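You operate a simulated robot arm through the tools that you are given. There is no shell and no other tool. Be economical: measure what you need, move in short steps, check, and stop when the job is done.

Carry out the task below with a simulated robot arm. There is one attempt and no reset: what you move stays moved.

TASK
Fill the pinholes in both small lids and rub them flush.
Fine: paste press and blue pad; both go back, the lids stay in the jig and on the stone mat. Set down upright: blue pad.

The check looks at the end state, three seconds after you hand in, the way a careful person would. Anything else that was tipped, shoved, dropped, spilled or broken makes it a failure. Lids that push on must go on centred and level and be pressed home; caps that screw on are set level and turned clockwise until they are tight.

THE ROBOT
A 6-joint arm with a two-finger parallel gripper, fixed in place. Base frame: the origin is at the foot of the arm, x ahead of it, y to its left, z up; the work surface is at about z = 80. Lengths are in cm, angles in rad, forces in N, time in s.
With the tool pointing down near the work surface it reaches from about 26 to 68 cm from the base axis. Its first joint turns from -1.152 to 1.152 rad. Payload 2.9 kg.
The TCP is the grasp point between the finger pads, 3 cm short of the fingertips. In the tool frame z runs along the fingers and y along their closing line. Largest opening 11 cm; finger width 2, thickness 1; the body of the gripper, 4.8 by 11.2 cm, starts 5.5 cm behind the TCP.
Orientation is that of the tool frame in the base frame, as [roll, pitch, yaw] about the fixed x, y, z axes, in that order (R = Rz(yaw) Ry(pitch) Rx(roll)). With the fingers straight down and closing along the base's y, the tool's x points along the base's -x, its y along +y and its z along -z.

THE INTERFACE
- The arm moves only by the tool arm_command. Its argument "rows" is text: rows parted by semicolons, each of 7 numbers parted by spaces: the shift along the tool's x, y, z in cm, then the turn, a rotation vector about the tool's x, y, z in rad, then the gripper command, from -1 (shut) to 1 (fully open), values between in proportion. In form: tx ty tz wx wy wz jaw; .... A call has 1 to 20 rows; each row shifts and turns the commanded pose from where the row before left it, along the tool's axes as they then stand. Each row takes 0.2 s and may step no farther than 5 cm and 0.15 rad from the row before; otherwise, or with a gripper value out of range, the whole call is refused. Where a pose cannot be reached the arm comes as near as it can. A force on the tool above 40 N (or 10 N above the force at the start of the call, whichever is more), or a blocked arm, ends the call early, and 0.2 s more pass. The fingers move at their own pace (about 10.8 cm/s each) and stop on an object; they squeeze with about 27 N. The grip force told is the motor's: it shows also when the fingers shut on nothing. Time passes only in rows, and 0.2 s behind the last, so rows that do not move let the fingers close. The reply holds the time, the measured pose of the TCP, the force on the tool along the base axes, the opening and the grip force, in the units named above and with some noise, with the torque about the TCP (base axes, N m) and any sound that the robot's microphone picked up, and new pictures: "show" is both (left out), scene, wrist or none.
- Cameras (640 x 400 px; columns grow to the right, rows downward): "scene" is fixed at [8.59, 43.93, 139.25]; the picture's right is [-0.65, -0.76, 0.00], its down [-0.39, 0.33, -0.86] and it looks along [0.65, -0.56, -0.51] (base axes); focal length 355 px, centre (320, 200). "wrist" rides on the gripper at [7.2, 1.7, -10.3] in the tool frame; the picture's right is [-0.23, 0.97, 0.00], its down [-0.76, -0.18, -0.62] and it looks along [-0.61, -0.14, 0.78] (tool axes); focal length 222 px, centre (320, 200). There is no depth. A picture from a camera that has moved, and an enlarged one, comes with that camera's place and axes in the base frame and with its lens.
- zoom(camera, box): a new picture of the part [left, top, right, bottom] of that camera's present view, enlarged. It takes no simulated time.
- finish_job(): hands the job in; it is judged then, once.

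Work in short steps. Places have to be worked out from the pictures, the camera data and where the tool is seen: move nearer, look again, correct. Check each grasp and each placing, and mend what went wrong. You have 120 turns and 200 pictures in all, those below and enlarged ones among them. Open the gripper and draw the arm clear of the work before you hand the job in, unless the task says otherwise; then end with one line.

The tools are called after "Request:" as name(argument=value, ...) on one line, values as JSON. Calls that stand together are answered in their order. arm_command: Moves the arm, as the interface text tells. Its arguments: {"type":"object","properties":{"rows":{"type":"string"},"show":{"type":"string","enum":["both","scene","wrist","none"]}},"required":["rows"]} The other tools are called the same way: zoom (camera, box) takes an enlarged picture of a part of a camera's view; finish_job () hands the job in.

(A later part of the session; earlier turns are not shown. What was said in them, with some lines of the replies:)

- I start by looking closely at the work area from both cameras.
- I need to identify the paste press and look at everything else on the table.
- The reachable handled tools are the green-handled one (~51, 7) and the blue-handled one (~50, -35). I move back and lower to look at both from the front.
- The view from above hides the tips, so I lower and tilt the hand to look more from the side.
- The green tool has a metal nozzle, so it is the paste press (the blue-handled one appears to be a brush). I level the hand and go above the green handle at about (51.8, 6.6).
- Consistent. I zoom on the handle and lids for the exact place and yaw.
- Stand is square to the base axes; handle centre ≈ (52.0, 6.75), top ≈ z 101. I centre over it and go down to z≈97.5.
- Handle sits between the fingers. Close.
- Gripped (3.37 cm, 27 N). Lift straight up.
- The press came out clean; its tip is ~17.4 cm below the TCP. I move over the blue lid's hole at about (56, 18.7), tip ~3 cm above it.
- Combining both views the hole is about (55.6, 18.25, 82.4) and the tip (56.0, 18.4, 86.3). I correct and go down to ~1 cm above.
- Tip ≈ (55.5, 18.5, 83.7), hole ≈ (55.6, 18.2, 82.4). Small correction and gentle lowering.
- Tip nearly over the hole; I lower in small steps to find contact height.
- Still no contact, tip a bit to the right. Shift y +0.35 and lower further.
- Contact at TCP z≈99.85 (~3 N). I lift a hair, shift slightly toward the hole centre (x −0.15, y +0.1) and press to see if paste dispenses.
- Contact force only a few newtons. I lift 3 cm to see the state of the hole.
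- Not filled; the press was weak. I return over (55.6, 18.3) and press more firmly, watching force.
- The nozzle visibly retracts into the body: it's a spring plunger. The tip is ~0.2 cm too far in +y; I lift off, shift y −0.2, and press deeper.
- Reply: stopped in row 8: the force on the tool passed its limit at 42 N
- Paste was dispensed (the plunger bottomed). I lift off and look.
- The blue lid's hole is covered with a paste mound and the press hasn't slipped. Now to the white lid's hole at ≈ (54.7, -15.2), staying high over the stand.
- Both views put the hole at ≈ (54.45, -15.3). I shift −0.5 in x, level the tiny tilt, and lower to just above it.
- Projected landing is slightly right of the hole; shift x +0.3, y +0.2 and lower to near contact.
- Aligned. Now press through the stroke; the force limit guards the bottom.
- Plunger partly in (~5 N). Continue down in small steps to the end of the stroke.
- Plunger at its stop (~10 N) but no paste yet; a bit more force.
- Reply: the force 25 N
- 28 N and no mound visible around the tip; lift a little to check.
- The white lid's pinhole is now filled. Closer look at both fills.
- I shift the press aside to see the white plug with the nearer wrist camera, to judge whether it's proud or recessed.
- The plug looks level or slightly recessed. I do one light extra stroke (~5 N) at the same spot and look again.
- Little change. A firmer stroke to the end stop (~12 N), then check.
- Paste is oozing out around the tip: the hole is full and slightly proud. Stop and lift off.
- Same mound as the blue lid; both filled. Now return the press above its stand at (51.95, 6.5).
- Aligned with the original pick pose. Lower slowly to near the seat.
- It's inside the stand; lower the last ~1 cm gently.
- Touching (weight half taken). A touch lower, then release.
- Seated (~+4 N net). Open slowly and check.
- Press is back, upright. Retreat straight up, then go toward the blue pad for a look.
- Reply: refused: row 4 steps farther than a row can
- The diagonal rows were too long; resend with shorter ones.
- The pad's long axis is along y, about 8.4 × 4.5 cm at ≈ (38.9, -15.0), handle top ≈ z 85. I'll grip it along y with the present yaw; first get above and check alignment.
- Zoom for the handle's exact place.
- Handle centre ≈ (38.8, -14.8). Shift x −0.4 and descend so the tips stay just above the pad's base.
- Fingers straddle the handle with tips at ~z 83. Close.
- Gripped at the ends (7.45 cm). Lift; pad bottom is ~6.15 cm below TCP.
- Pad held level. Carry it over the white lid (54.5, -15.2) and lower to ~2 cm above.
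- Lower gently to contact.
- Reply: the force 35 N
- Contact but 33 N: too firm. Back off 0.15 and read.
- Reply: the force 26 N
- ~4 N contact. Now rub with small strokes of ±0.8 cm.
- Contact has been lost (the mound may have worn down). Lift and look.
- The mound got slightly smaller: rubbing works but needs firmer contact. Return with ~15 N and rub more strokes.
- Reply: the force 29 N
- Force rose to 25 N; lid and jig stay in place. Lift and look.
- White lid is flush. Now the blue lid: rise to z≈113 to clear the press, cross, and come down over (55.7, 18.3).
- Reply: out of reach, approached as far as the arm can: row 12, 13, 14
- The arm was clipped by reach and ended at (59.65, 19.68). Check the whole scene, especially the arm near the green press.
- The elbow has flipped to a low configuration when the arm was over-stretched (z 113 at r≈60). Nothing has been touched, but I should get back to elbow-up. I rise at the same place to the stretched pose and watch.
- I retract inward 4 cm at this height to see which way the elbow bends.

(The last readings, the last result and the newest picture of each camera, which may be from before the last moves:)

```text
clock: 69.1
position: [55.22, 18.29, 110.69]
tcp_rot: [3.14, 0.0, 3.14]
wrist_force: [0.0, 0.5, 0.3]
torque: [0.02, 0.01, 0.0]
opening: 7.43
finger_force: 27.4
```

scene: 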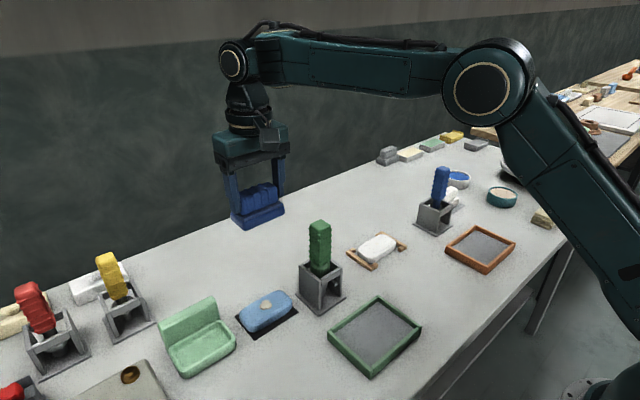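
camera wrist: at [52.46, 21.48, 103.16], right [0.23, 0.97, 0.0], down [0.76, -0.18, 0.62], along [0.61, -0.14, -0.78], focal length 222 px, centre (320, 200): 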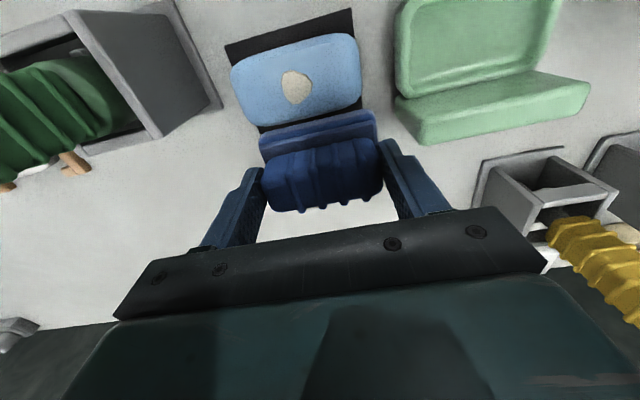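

Elbow is up and normal now, at (55.2, 18.3). Shift x +0.4 and descend to just above the blue lid.

Request:
arm_command(rows="-0.4 0 4 0 0 0 -1; 0 0 5 0 0 0 -1; 0 0 5 0 0 0 -1; 0 0 3.5 0 0 0 -1; 0 0 1.5 0 0 0 -1; 0 0 0 0 0 0 -1; 0 0 0 0 0 0 -1", show="wrist")

Request:
zoom(camera="scene", box=[210, 240, 330, 340])

```text
clock: 70.7
position: [55.58, 18.0, 91.72]
tcp_rot: [3.141, 0.0, 3.139]
wrist_force: [-0.8, -0.2, -1.4]
torque: [-0.03, 0.0, 0.0]
opening: 7.44
finger_force: 27.5
camera wrist: at [48.42, 19.89, 102.01], right [0.23, 0.97, 0.0], down [0.76, -0.18, 0.62], along [0.61, -0.14, -0.78], focal length 222 px, centre (320, 200)
```

wrist: 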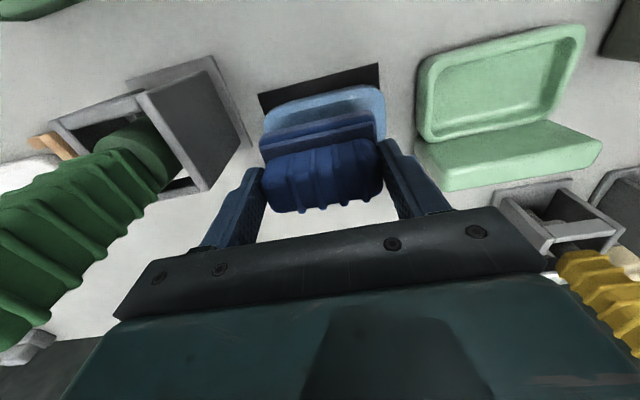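

```text
4.00 times, centred on (270, 290) of scene
camera zoom: at [8.59, 43.94, 139.25], right [-0.65, -0.76, 0.0], down [-0.39, 0.33, -0.86], along [0.65, -0.56, -0.51], focal length 1422 px, centre (520, -160)
```

zoom: 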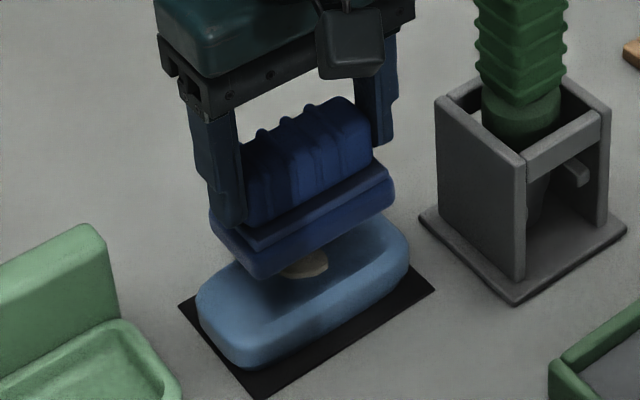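

Aligned over the blue lid. Lower gently.

Request:
arm_command(rows="0 0.15 1.5 0 0 0 -1; 0 0 0.9 0 0 0 -1; 0 0 0.15 0 0 0 -1; 0 0 0 0 0 0 -1; 0 0 0 0 0 0 -1", show="none")

```text
clock: 71.9
position: [55.66, 18.2, 89.22]
tcp_rot: [3.139, 0.001, 3.139]
wrist_force: [-0.2, -1.3, -0.6]
torque: [0.01, 0.02, 0.02]
opening: 7.41
finger_force: 27.0
```

Request:
arm_command(rows="0 0 0.1 0 0 0 -1; 0 0 0.1 0 0 0 -1; 0 0 0.1 0 0 0 -1; 0 0 0 0 0 0 -1", show="none")

```text
clock: 72.9
position: [55.74, 18.23, 88.95]
tcp_rot: [3.139, 0.003, 3.139]
wrist_force: [-2.6, -1.3, 10.1]
torque: [0.35, 0.08, 0.07]
opening: 7.45
finger_force: 27.0
```

Contact, 10 N. Rub along y with tiny downward follow-up, as worked for the white lid.

Request:
arm_command(rows="0 0.6 0.05 0 0 0 -1; 0 0.5 0 0 0 0 -1; 0 -0.7 0.03 0 0 0 -1; 0 -0.8 0 0 0 0 -1; 0 -0.7 0.03 0 0 0 -1; 0 0.7 0 0 0 0 -1; 0 0.8 0.03 0 0 0 -1; 0 0.7 0.02 0 0 0 -1; 0 -0.7 0.02 0 0 0 -1; 0 -0.8 0.02 0 0 0 -1; 0 -0.7 0.02 0 0 0 -1; 0 0.7 0 0 0 0 -1; 0 0.8 0.02 0 0 0 -1; 0 0.7 0.02 0 0 0 -1; 0 -0.7 0 0 0 0 -1; 0 -0.8 0.02 0 0 0 -1; 0 -0.7 0.02 0 0 0 -1; 0 1.1 0 0 0 0 -1; 0 0 0 0 0 0 -1", show="none")

Request:
zoom(camera="scene", box=[210, 240, 330, 340])

```text
clock: 75.6
position: [55.98, 17.58, 89.01]
tcp_rot: [-3.14, 0.0, 3.129]
wrist_force: [-0.2, -0.2, 4.6]
torque: [0.2, -0.14, -0.01]
opening: 7.46
finger_force: 27.0
stopped in row 13: the force on the tool passed its limit at 42 N (the readings are from after the stop); the commanded pose is now the measured one
```

```text
4.00 times, centred on (270, 290) of scene
camera zoom: at [8.58, 43.93, 139.25], right [-0.65, -0.76, 0.0], down [-0.39, 0.33, -0.86], along [0.65, -0.56, -0.51], focal length 1422 px, centre (520, -160)
```

zoom: 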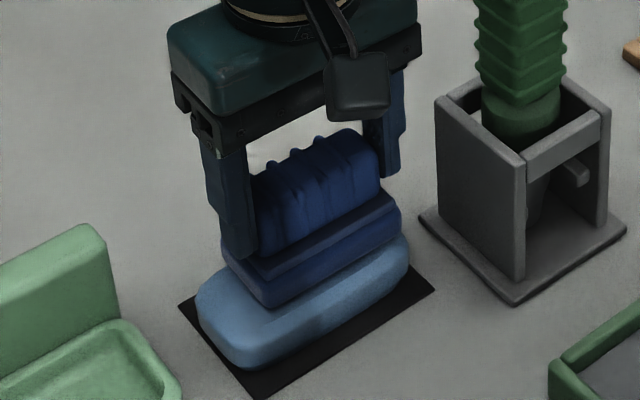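

The force limit stopped the rubbing; the lid hasn't moved. Lift and inspect.

Request:
arm_command(rows="0 0 -1 0 0 0 -1; 0 0 -4 0 0 0 -1; 0 0 -5 0 0 0 -1; 0 0 -3 0 0 0 -1; 0 0 0 0 0 0 -1", show="none")

Request:
zoom(camera="scene", box=[235, 285, 300, 330])

Request:
zoom(camera="scene", box=[210, 200, 330, 300])

```text
clock: 76.8
position: [56.02, 17.66, 101.89]
tcp_rot: [-3.141, 0.0, 3.129]
wrist_force: [-0.2, -0.5, -0.8]
torque: [-0.02, 0.0, 0.01]
opening: 7.46
finger_force: 26.4
```

```text
8.89 times, centred on (268, 308) of scene
camera zoom: at [8.59, 43.94, 139.25], right [-0.65, -0.76, 0.0], down [-0.39, 0.33, -0.86], along [0.65, -0.56, -0.51], focal length 3160 px, centre (787, -756)
```

zoom: 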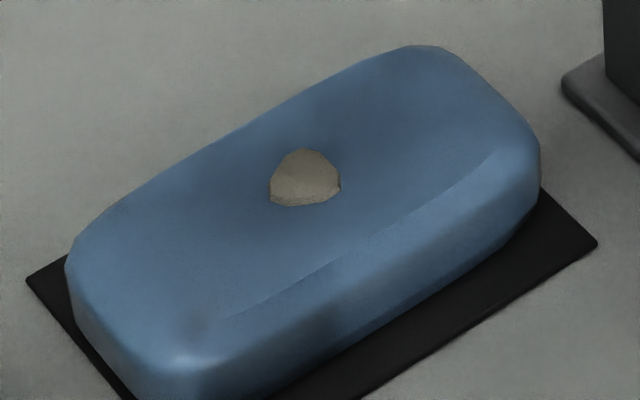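

```text
4.00 times, centred on (270, 250) of scene
camera zoom: at [8.59, 43.94, 139.25], right [-0.65, -0.76, 0.0], down [-0.39, 0.33, -0.86], along [0.65, -0.56, -0.51], focal length 1422 px, centre (520, 0)
```

zoom: 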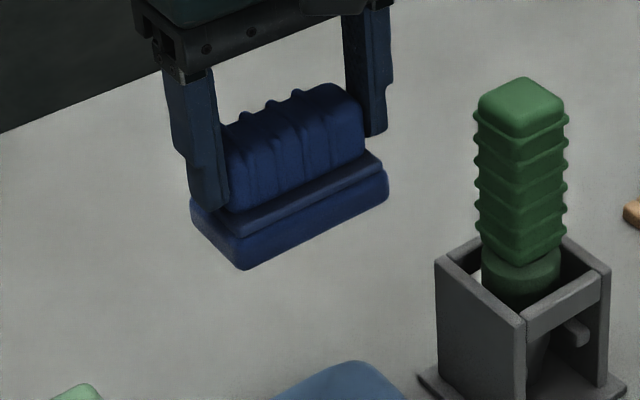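

Reduced but still slightly proud. Realign (yaw, y, x) and go again with moderate force.

Request:
arm_command(rows="0.3 0.55 0 0 0 -0.012 -1; 0 0 5 0 0 0 -1; 0 0 5 0 0 0 -1; 0 0 2.5 0 0 0 -1; 0 0 0.2 0 0 0 -1; 0 0 0.1 0 0 0 -1; 0 0 0.1 0 0 0 -1; 0 0 0 0 0 0 -1", show="none")

```text
clock: 78.6
position: [55.6, 18.12, 89.1]
tcp_rot: [-3.14, 0.002, -3.141]
wrist_force: [-0.9, -1.6, 5.4]
torque: [0.21, -0.12, -0.01]
opening: 7.44
finger_force: 26.8
```

Request:
arm_command(rows="0 0.6 0.05 0 0 0 -1; 0 0.3 0 0 0 0 -1; 0 -0.6 0.02 0 0 0 -1; 0 -0.6 0 0 0 0 -1; 0 -0.6 0.02 0 0 0 -1; 0 0.6 0 0 0 0 -1; 0 0.6 0.02 0 0 0 -1; 0 0.6 0 0 0 0 -1; 0 -0.6 0.02 0 0 0 -1; 0 -0.6 0 0 0 0 -1; 0 -0.6 0.02 0 0 0 -1; 0 0.6 0 0 0 0 -1; 0 0.6 0 0 0 0 -1; 0 0.6 0 0 0 0 -1; 0 -0.9 0 0 0 0 -1; 0 0 0 0 0 0 -1", show="none")

```text
clock: 82.0
position: [55.47, 18.32, 88.87]
tcp_rot: [3.142, 0.004, -3.138]
wrist_force: [-1.6, 11.5, 22.3]
torque: [1.76, 0.05, 0.07]
opening: 7.44
finger_force: 26.8
```

Completed at ~22 N. Lift and inspect.

Request:
arm_command(rows="0 0 -1 0 0 0 -1; 0 0 -4 0 0 0 -1; 0 0 -5 0 0 0 -1; 0 0 -3 0 0 0 -1; 0 0 0 0 0 0 -1", show="none")

Request:
zoom(camera="scene", box=[235, 285, 300, 330])

```text
clock: 83.2
position: [55.54, 18.05, 101.97]
tcp_rot: [-3.14, -0.002, 3.141]
wrist_force: [0.3, 0.0, -1.2]
torque: [-0.03, 0.04, 0.02]
opening: 7.42
finger_force: 27.5
```

```text
8.89 times, centred on (268, 308) of scene
camera zoom: at [8.59, 43.94, 139.25], right [-0.65, -0.76, 0.0], down [-0.39, 0.33, -0.86], along [0.65, -0.56, -0.51], focal length 3160 px, centre (787, -756)
```

zoom: 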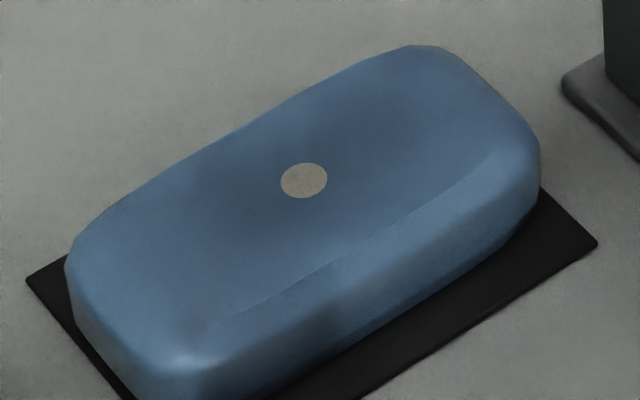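

Both lids are flush. Return the pad: retract to x≈38.7 first, then across to y≈-14.9 and down to a few cm above the table.

Request:
arm_command(rows="4.2 0 0 0 0 0 -1; 4.2 0 0 0 0 0 -1; 4.2 0 0 0 0 0 -1; 4.2 0 0 0 0 0 -1; 0 -4.7 0 0 0 0 -1; 0 -4.7 0 0 0 0 -1; 0 -4.7 0 0 0 0 -1; 0 -4.7 0 0 0 0 -1; 0 -4.7 0 0 0 0 -1; 0 -4.7 0 0 0 0 -1; 0 -4.7 0 0 0 0 -1; 0 0 5 0 0 0 -1; 0 0 5 0 0 0 -1; 0 0 3 0 0 0 -1; 0 0 0 0 0 0 -1; 0 0 0 0 0 0 -1", show="scene")

```text
clock: 86.6
position: [38.71, -14.78, 89.1]
tcp_rot: [-3.14, 0.0, 3.141]
wrist_force: [0.0, 0.7, -1.0]
torque: [0.0, 0.02, -0.03]
opening: 7.47
finger_force: 26.7
```

scene: 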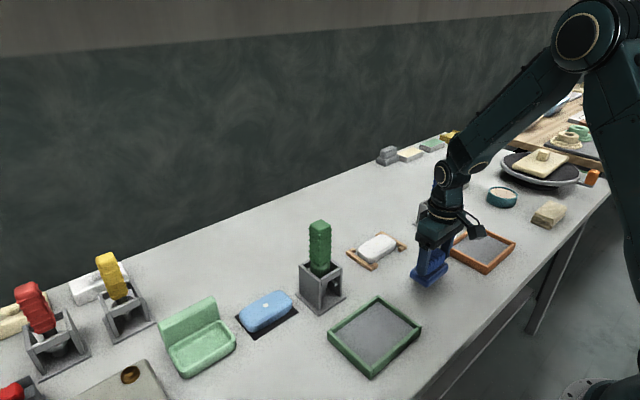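

Over its home. Lower to the table in small final steps.

Request:
arm_command(rows="0 0 1.5 0 0 0 -1; 0 -0.1 1 0 0 0 -1; 0 0 0.3 0 0 0 -1; 0 0 0.1 0 0 0 -1; 0 0 0 0 0 0 -1; 0 0 0 0 0 0 -1", show="none")

Request:
zoom(camera="scene", box=[380, 220, 480, 310])

```text
clock: 88.0
position: [38.71, -14.99, 86.15]
tcp_rot: [-3.139, 0.001, 3.14]
wrist_force: [-7.4, -2.4, 32.1]
torque: [1.2, 0.24, 0.28]
opening: 7.44
finger_force: 27.1
```

```text
4.44 times, centred on (430, 265) of scene
camera zoom: at [8.53, 43.94, 139.25], right [-0.65, -0.76, 0.0], down [-0.38, 0.33, -0.86], along [0.65, -0.56, -0.51], focal length 1580 px, centre (-169, -89)
```

zoom: 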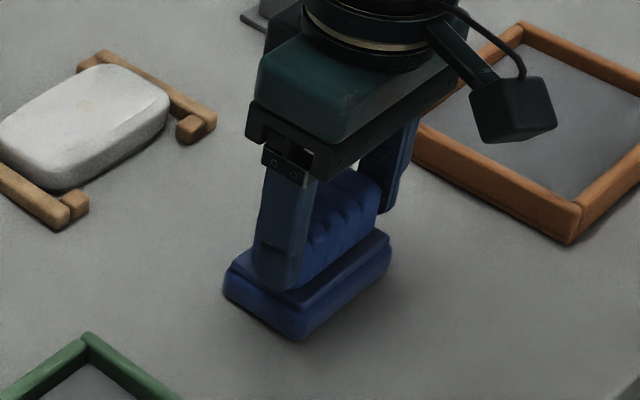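

Down with 32 N; the pad seems ~0.4 cm off its original spot in +x. Ease up, shift, and set down again lightly.

Request:
arm_command(rows="0 0 -0.3 0 0 0 -1; 0 0 -0.4 0 0 0 -1; 0 0 0 0 0 0 -1", show="none")

Request:
zoom(camera="scene", box=[380, 220, 480, 310])

```text
clock: 88.8
position: [38.69, -14.8, 86.64]
tcp_rot: [-3.142, 0.0, -3.141]
wrist_force: [0.0, -0.6, -1.1]
torque: [-0.01, 0.05, 0.05]
opening: 7.43
finger_force: 26.3
```

```text
4.44 times, centred on (430, 265) of scene
camera zoom: at [8.59, 43.93, 139.25], right [-0.65, -0.76, 0.0], down [-0.39, 0.33, -0.86], along [0.65, -0.56, -0.51], focal length 1580 px, centre (-169, -89)
```

zoom: 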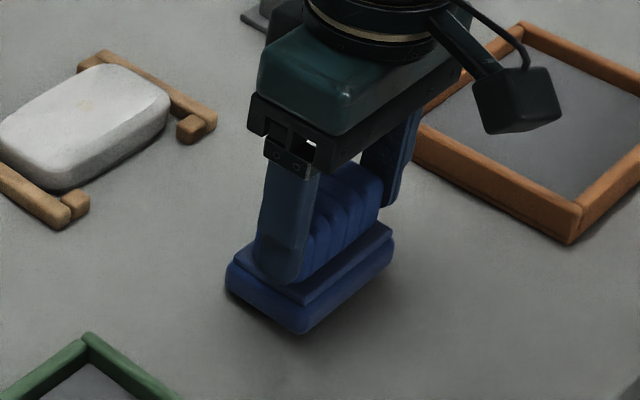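

Request:
arm_command(rows="0.3 -0.1 0 0 0 0 -1; 0 0 0.3 0 0 0 -1; 0 0 0.1 0 0 0 -1; 0 0 0 0 0 0 -1", show="none")

```text
clock: 89.8
position: [38.53, -15.01, 86.43]
tcp_rot: [-3.139, 0.001, 3.142]
wrist_force: [-0.1, 0.6, -1.1]
torque: [-0.01, 0.01, -0.01]
opening: 7.44
finger_force: 26.9
```

Request:
arm_command(rows="0 0 0.05 0 0 0 -1; 0 0 0.05 0 0 0 -1; 0 0 0 0 0 0 -1; 0 0 0 0 0 0 -1", show="none")

```text
clock: 90.8
position: [38.42, -14.9, 86.36]
tcp_rot: [-3.14, 0.001, 3.141]
wrist_force: [-0.1, 0.2, -0.7]
torque: [0.0, 0.02, 0.0]
opening: 7.44
finger_force: 26.4
```

Request:
arm_command(rows="0 0 0.05 0 0 0 -1; 0 0 0.05 0 0 0 -1; 0 0 0 0 0 0 -1; 0 0 0 0 0 0 -1", show="none")

```text
clock: 91.8
position: [38.39, -14.98, 86.17]
tcp_rot: [-3.139, 0.002, -3.141]
wrist_force: [-4.9, 2.6, 18.5]
torque: [1.02, 0.05, 0.23]
opening: 7.44
finger_force: 27.1
```

On the table (18 N). Ease 0.1 and open.

Request:
arm_command(rows="0 0 -0.12 0 0 0 -1; 0 0 0 0 0 0 -1; 0 0 0 0 0 0 0.45; 0 0 0 0 0 0 0.7; 0 0 0 0 0 0 1; 0 0 0 0 0 0 1; 0 0 0 0 0 0 1", show="none")

Request:
zoom(camera="scene", box=[380, 220, 480, 310])

```text
clock: 93.4
position: [38.36, -15.07, 86.33]
tcp_rot: [-3.14, 0.0, -3.14]
wrist_force: [0.3, 0.1, 0.2]
torque: [-0.03, -0.02, 0.02]
opening: 11.01
finger_force: 0.0
```

```text
4.44 times, centred on (430, 265) of scene
camera zoom: at [8.59, 43.93, 139.25], right [-0.65, -0.76, 0.0], down [-0.39, 0.33, -0.86], along [0.65, -0.56, -0.51], focal length 1580 px, centre (-169, -89)
```

zoom: 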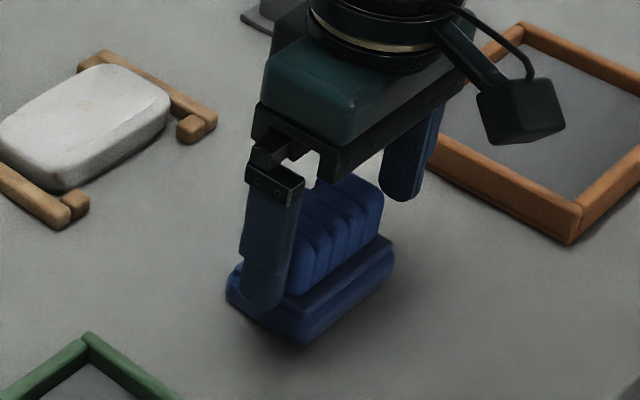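

Pad is flat on the table at its original spot. Retreat straight up and back, then final checks.

Request:
arm_command(rows="0 0 -3 0 0 0 1; 0 0 -5 0 0 0 1; 0 0 -5 0 0 0 1; 0 0 -5 0 0 0 1; 0 0 -5 0 0 0 1; 0 0 -3 0 0 0 1; 0 0 0 0 0 0 1", show="scene")

Request:
zoom(camera="scene", box=[220, 210, 460, 330])

Request:
zoom(camera="scene", box=[355, 232, 405, 262])

Request:
zoom(camera="scene", box=[245, 290, 295, 325])

```text
clock: 95.0
position: [37.97, -14.91, 112.49]
tcp_rot: [3.141, 0.0, 3.141]
wrist_force: [-0.9, -0.2, 1.1]
torque: [-0.01, 0.01, -0.03]
opening: 11.04
finger_force: 0.1
```

scene: 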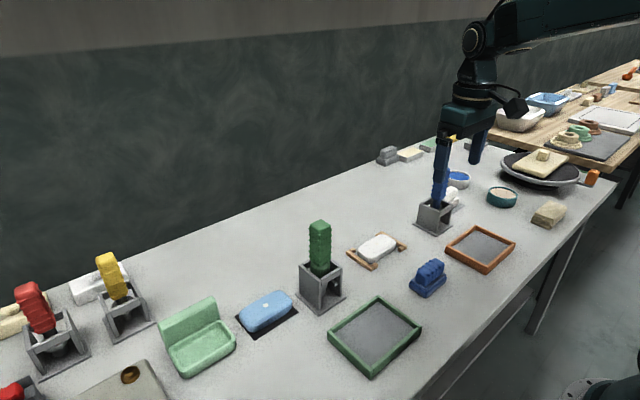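

```text
2.67 times, centred on (340, 270) of scene
camera zoom: at [8.59, 43.94, 139.25], right [-0.65, -0.76, 0.0], down [-0.39, 0.33, -0.86], along [0.65, -0.56, -0.51], focal length 948 px, centre (267, 13)
```

zoom: 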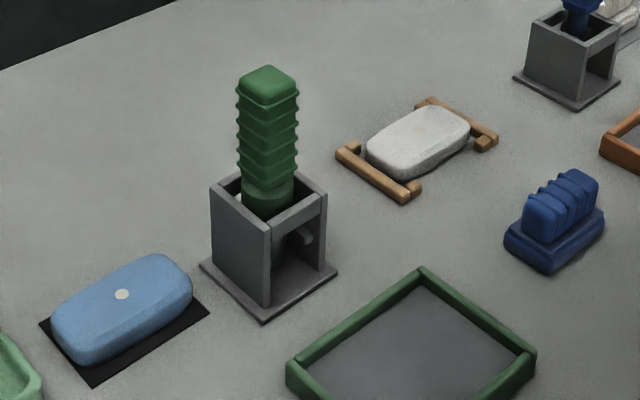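

```text
12.80 times, centred on (380, 247) of scene
camera zoom: at [8.59, 43.94, 139.25], right [-0.65, -0.76, 0.0], down [-0.39, 0.33, -0.86], along [0.65, -0.56, -0.51], focal length 4550 px, centre (-448, -402)
```

zoom: 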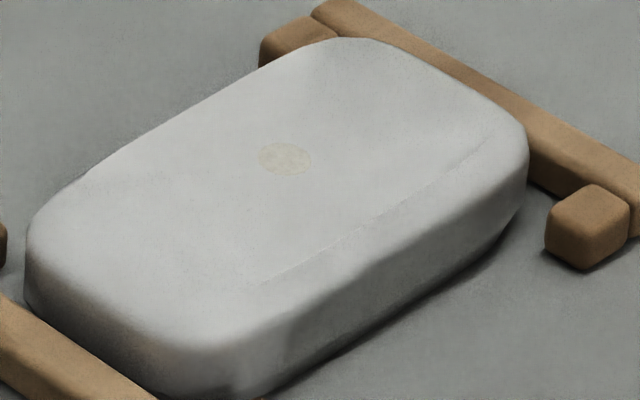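

```text
11.43 times, centred on (270, 308) of scene
camera zoom: at [8.59, 43.94, 139.25], right [-0.65, -0.76, 0.0], down [-0.39, 0.33, -0.86], along [0.65, -0.56, -0.51], focal length 4062 px, centre (891, -1029)
```

zoom: 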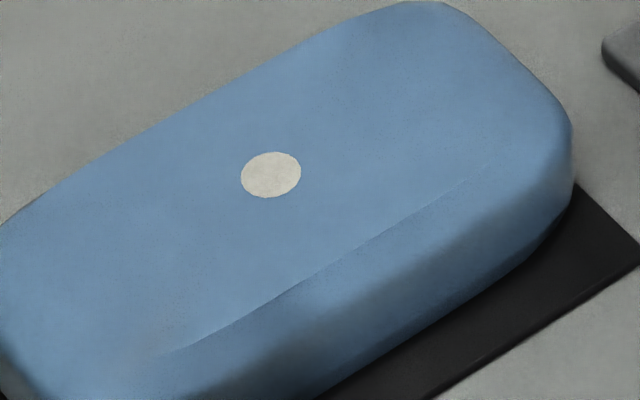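

Both plugs are flush, the press is in its stand, the pad is upright at home and the arm is clear.

Request:
finish_job()

```text
The job is handed in.
```

Both pinholes are filled and rubbed flush, the paste press is back in its stand, and the blue pad stands upright at its place. The lids are still in the jig and on the mat, and the arm is open and clear.
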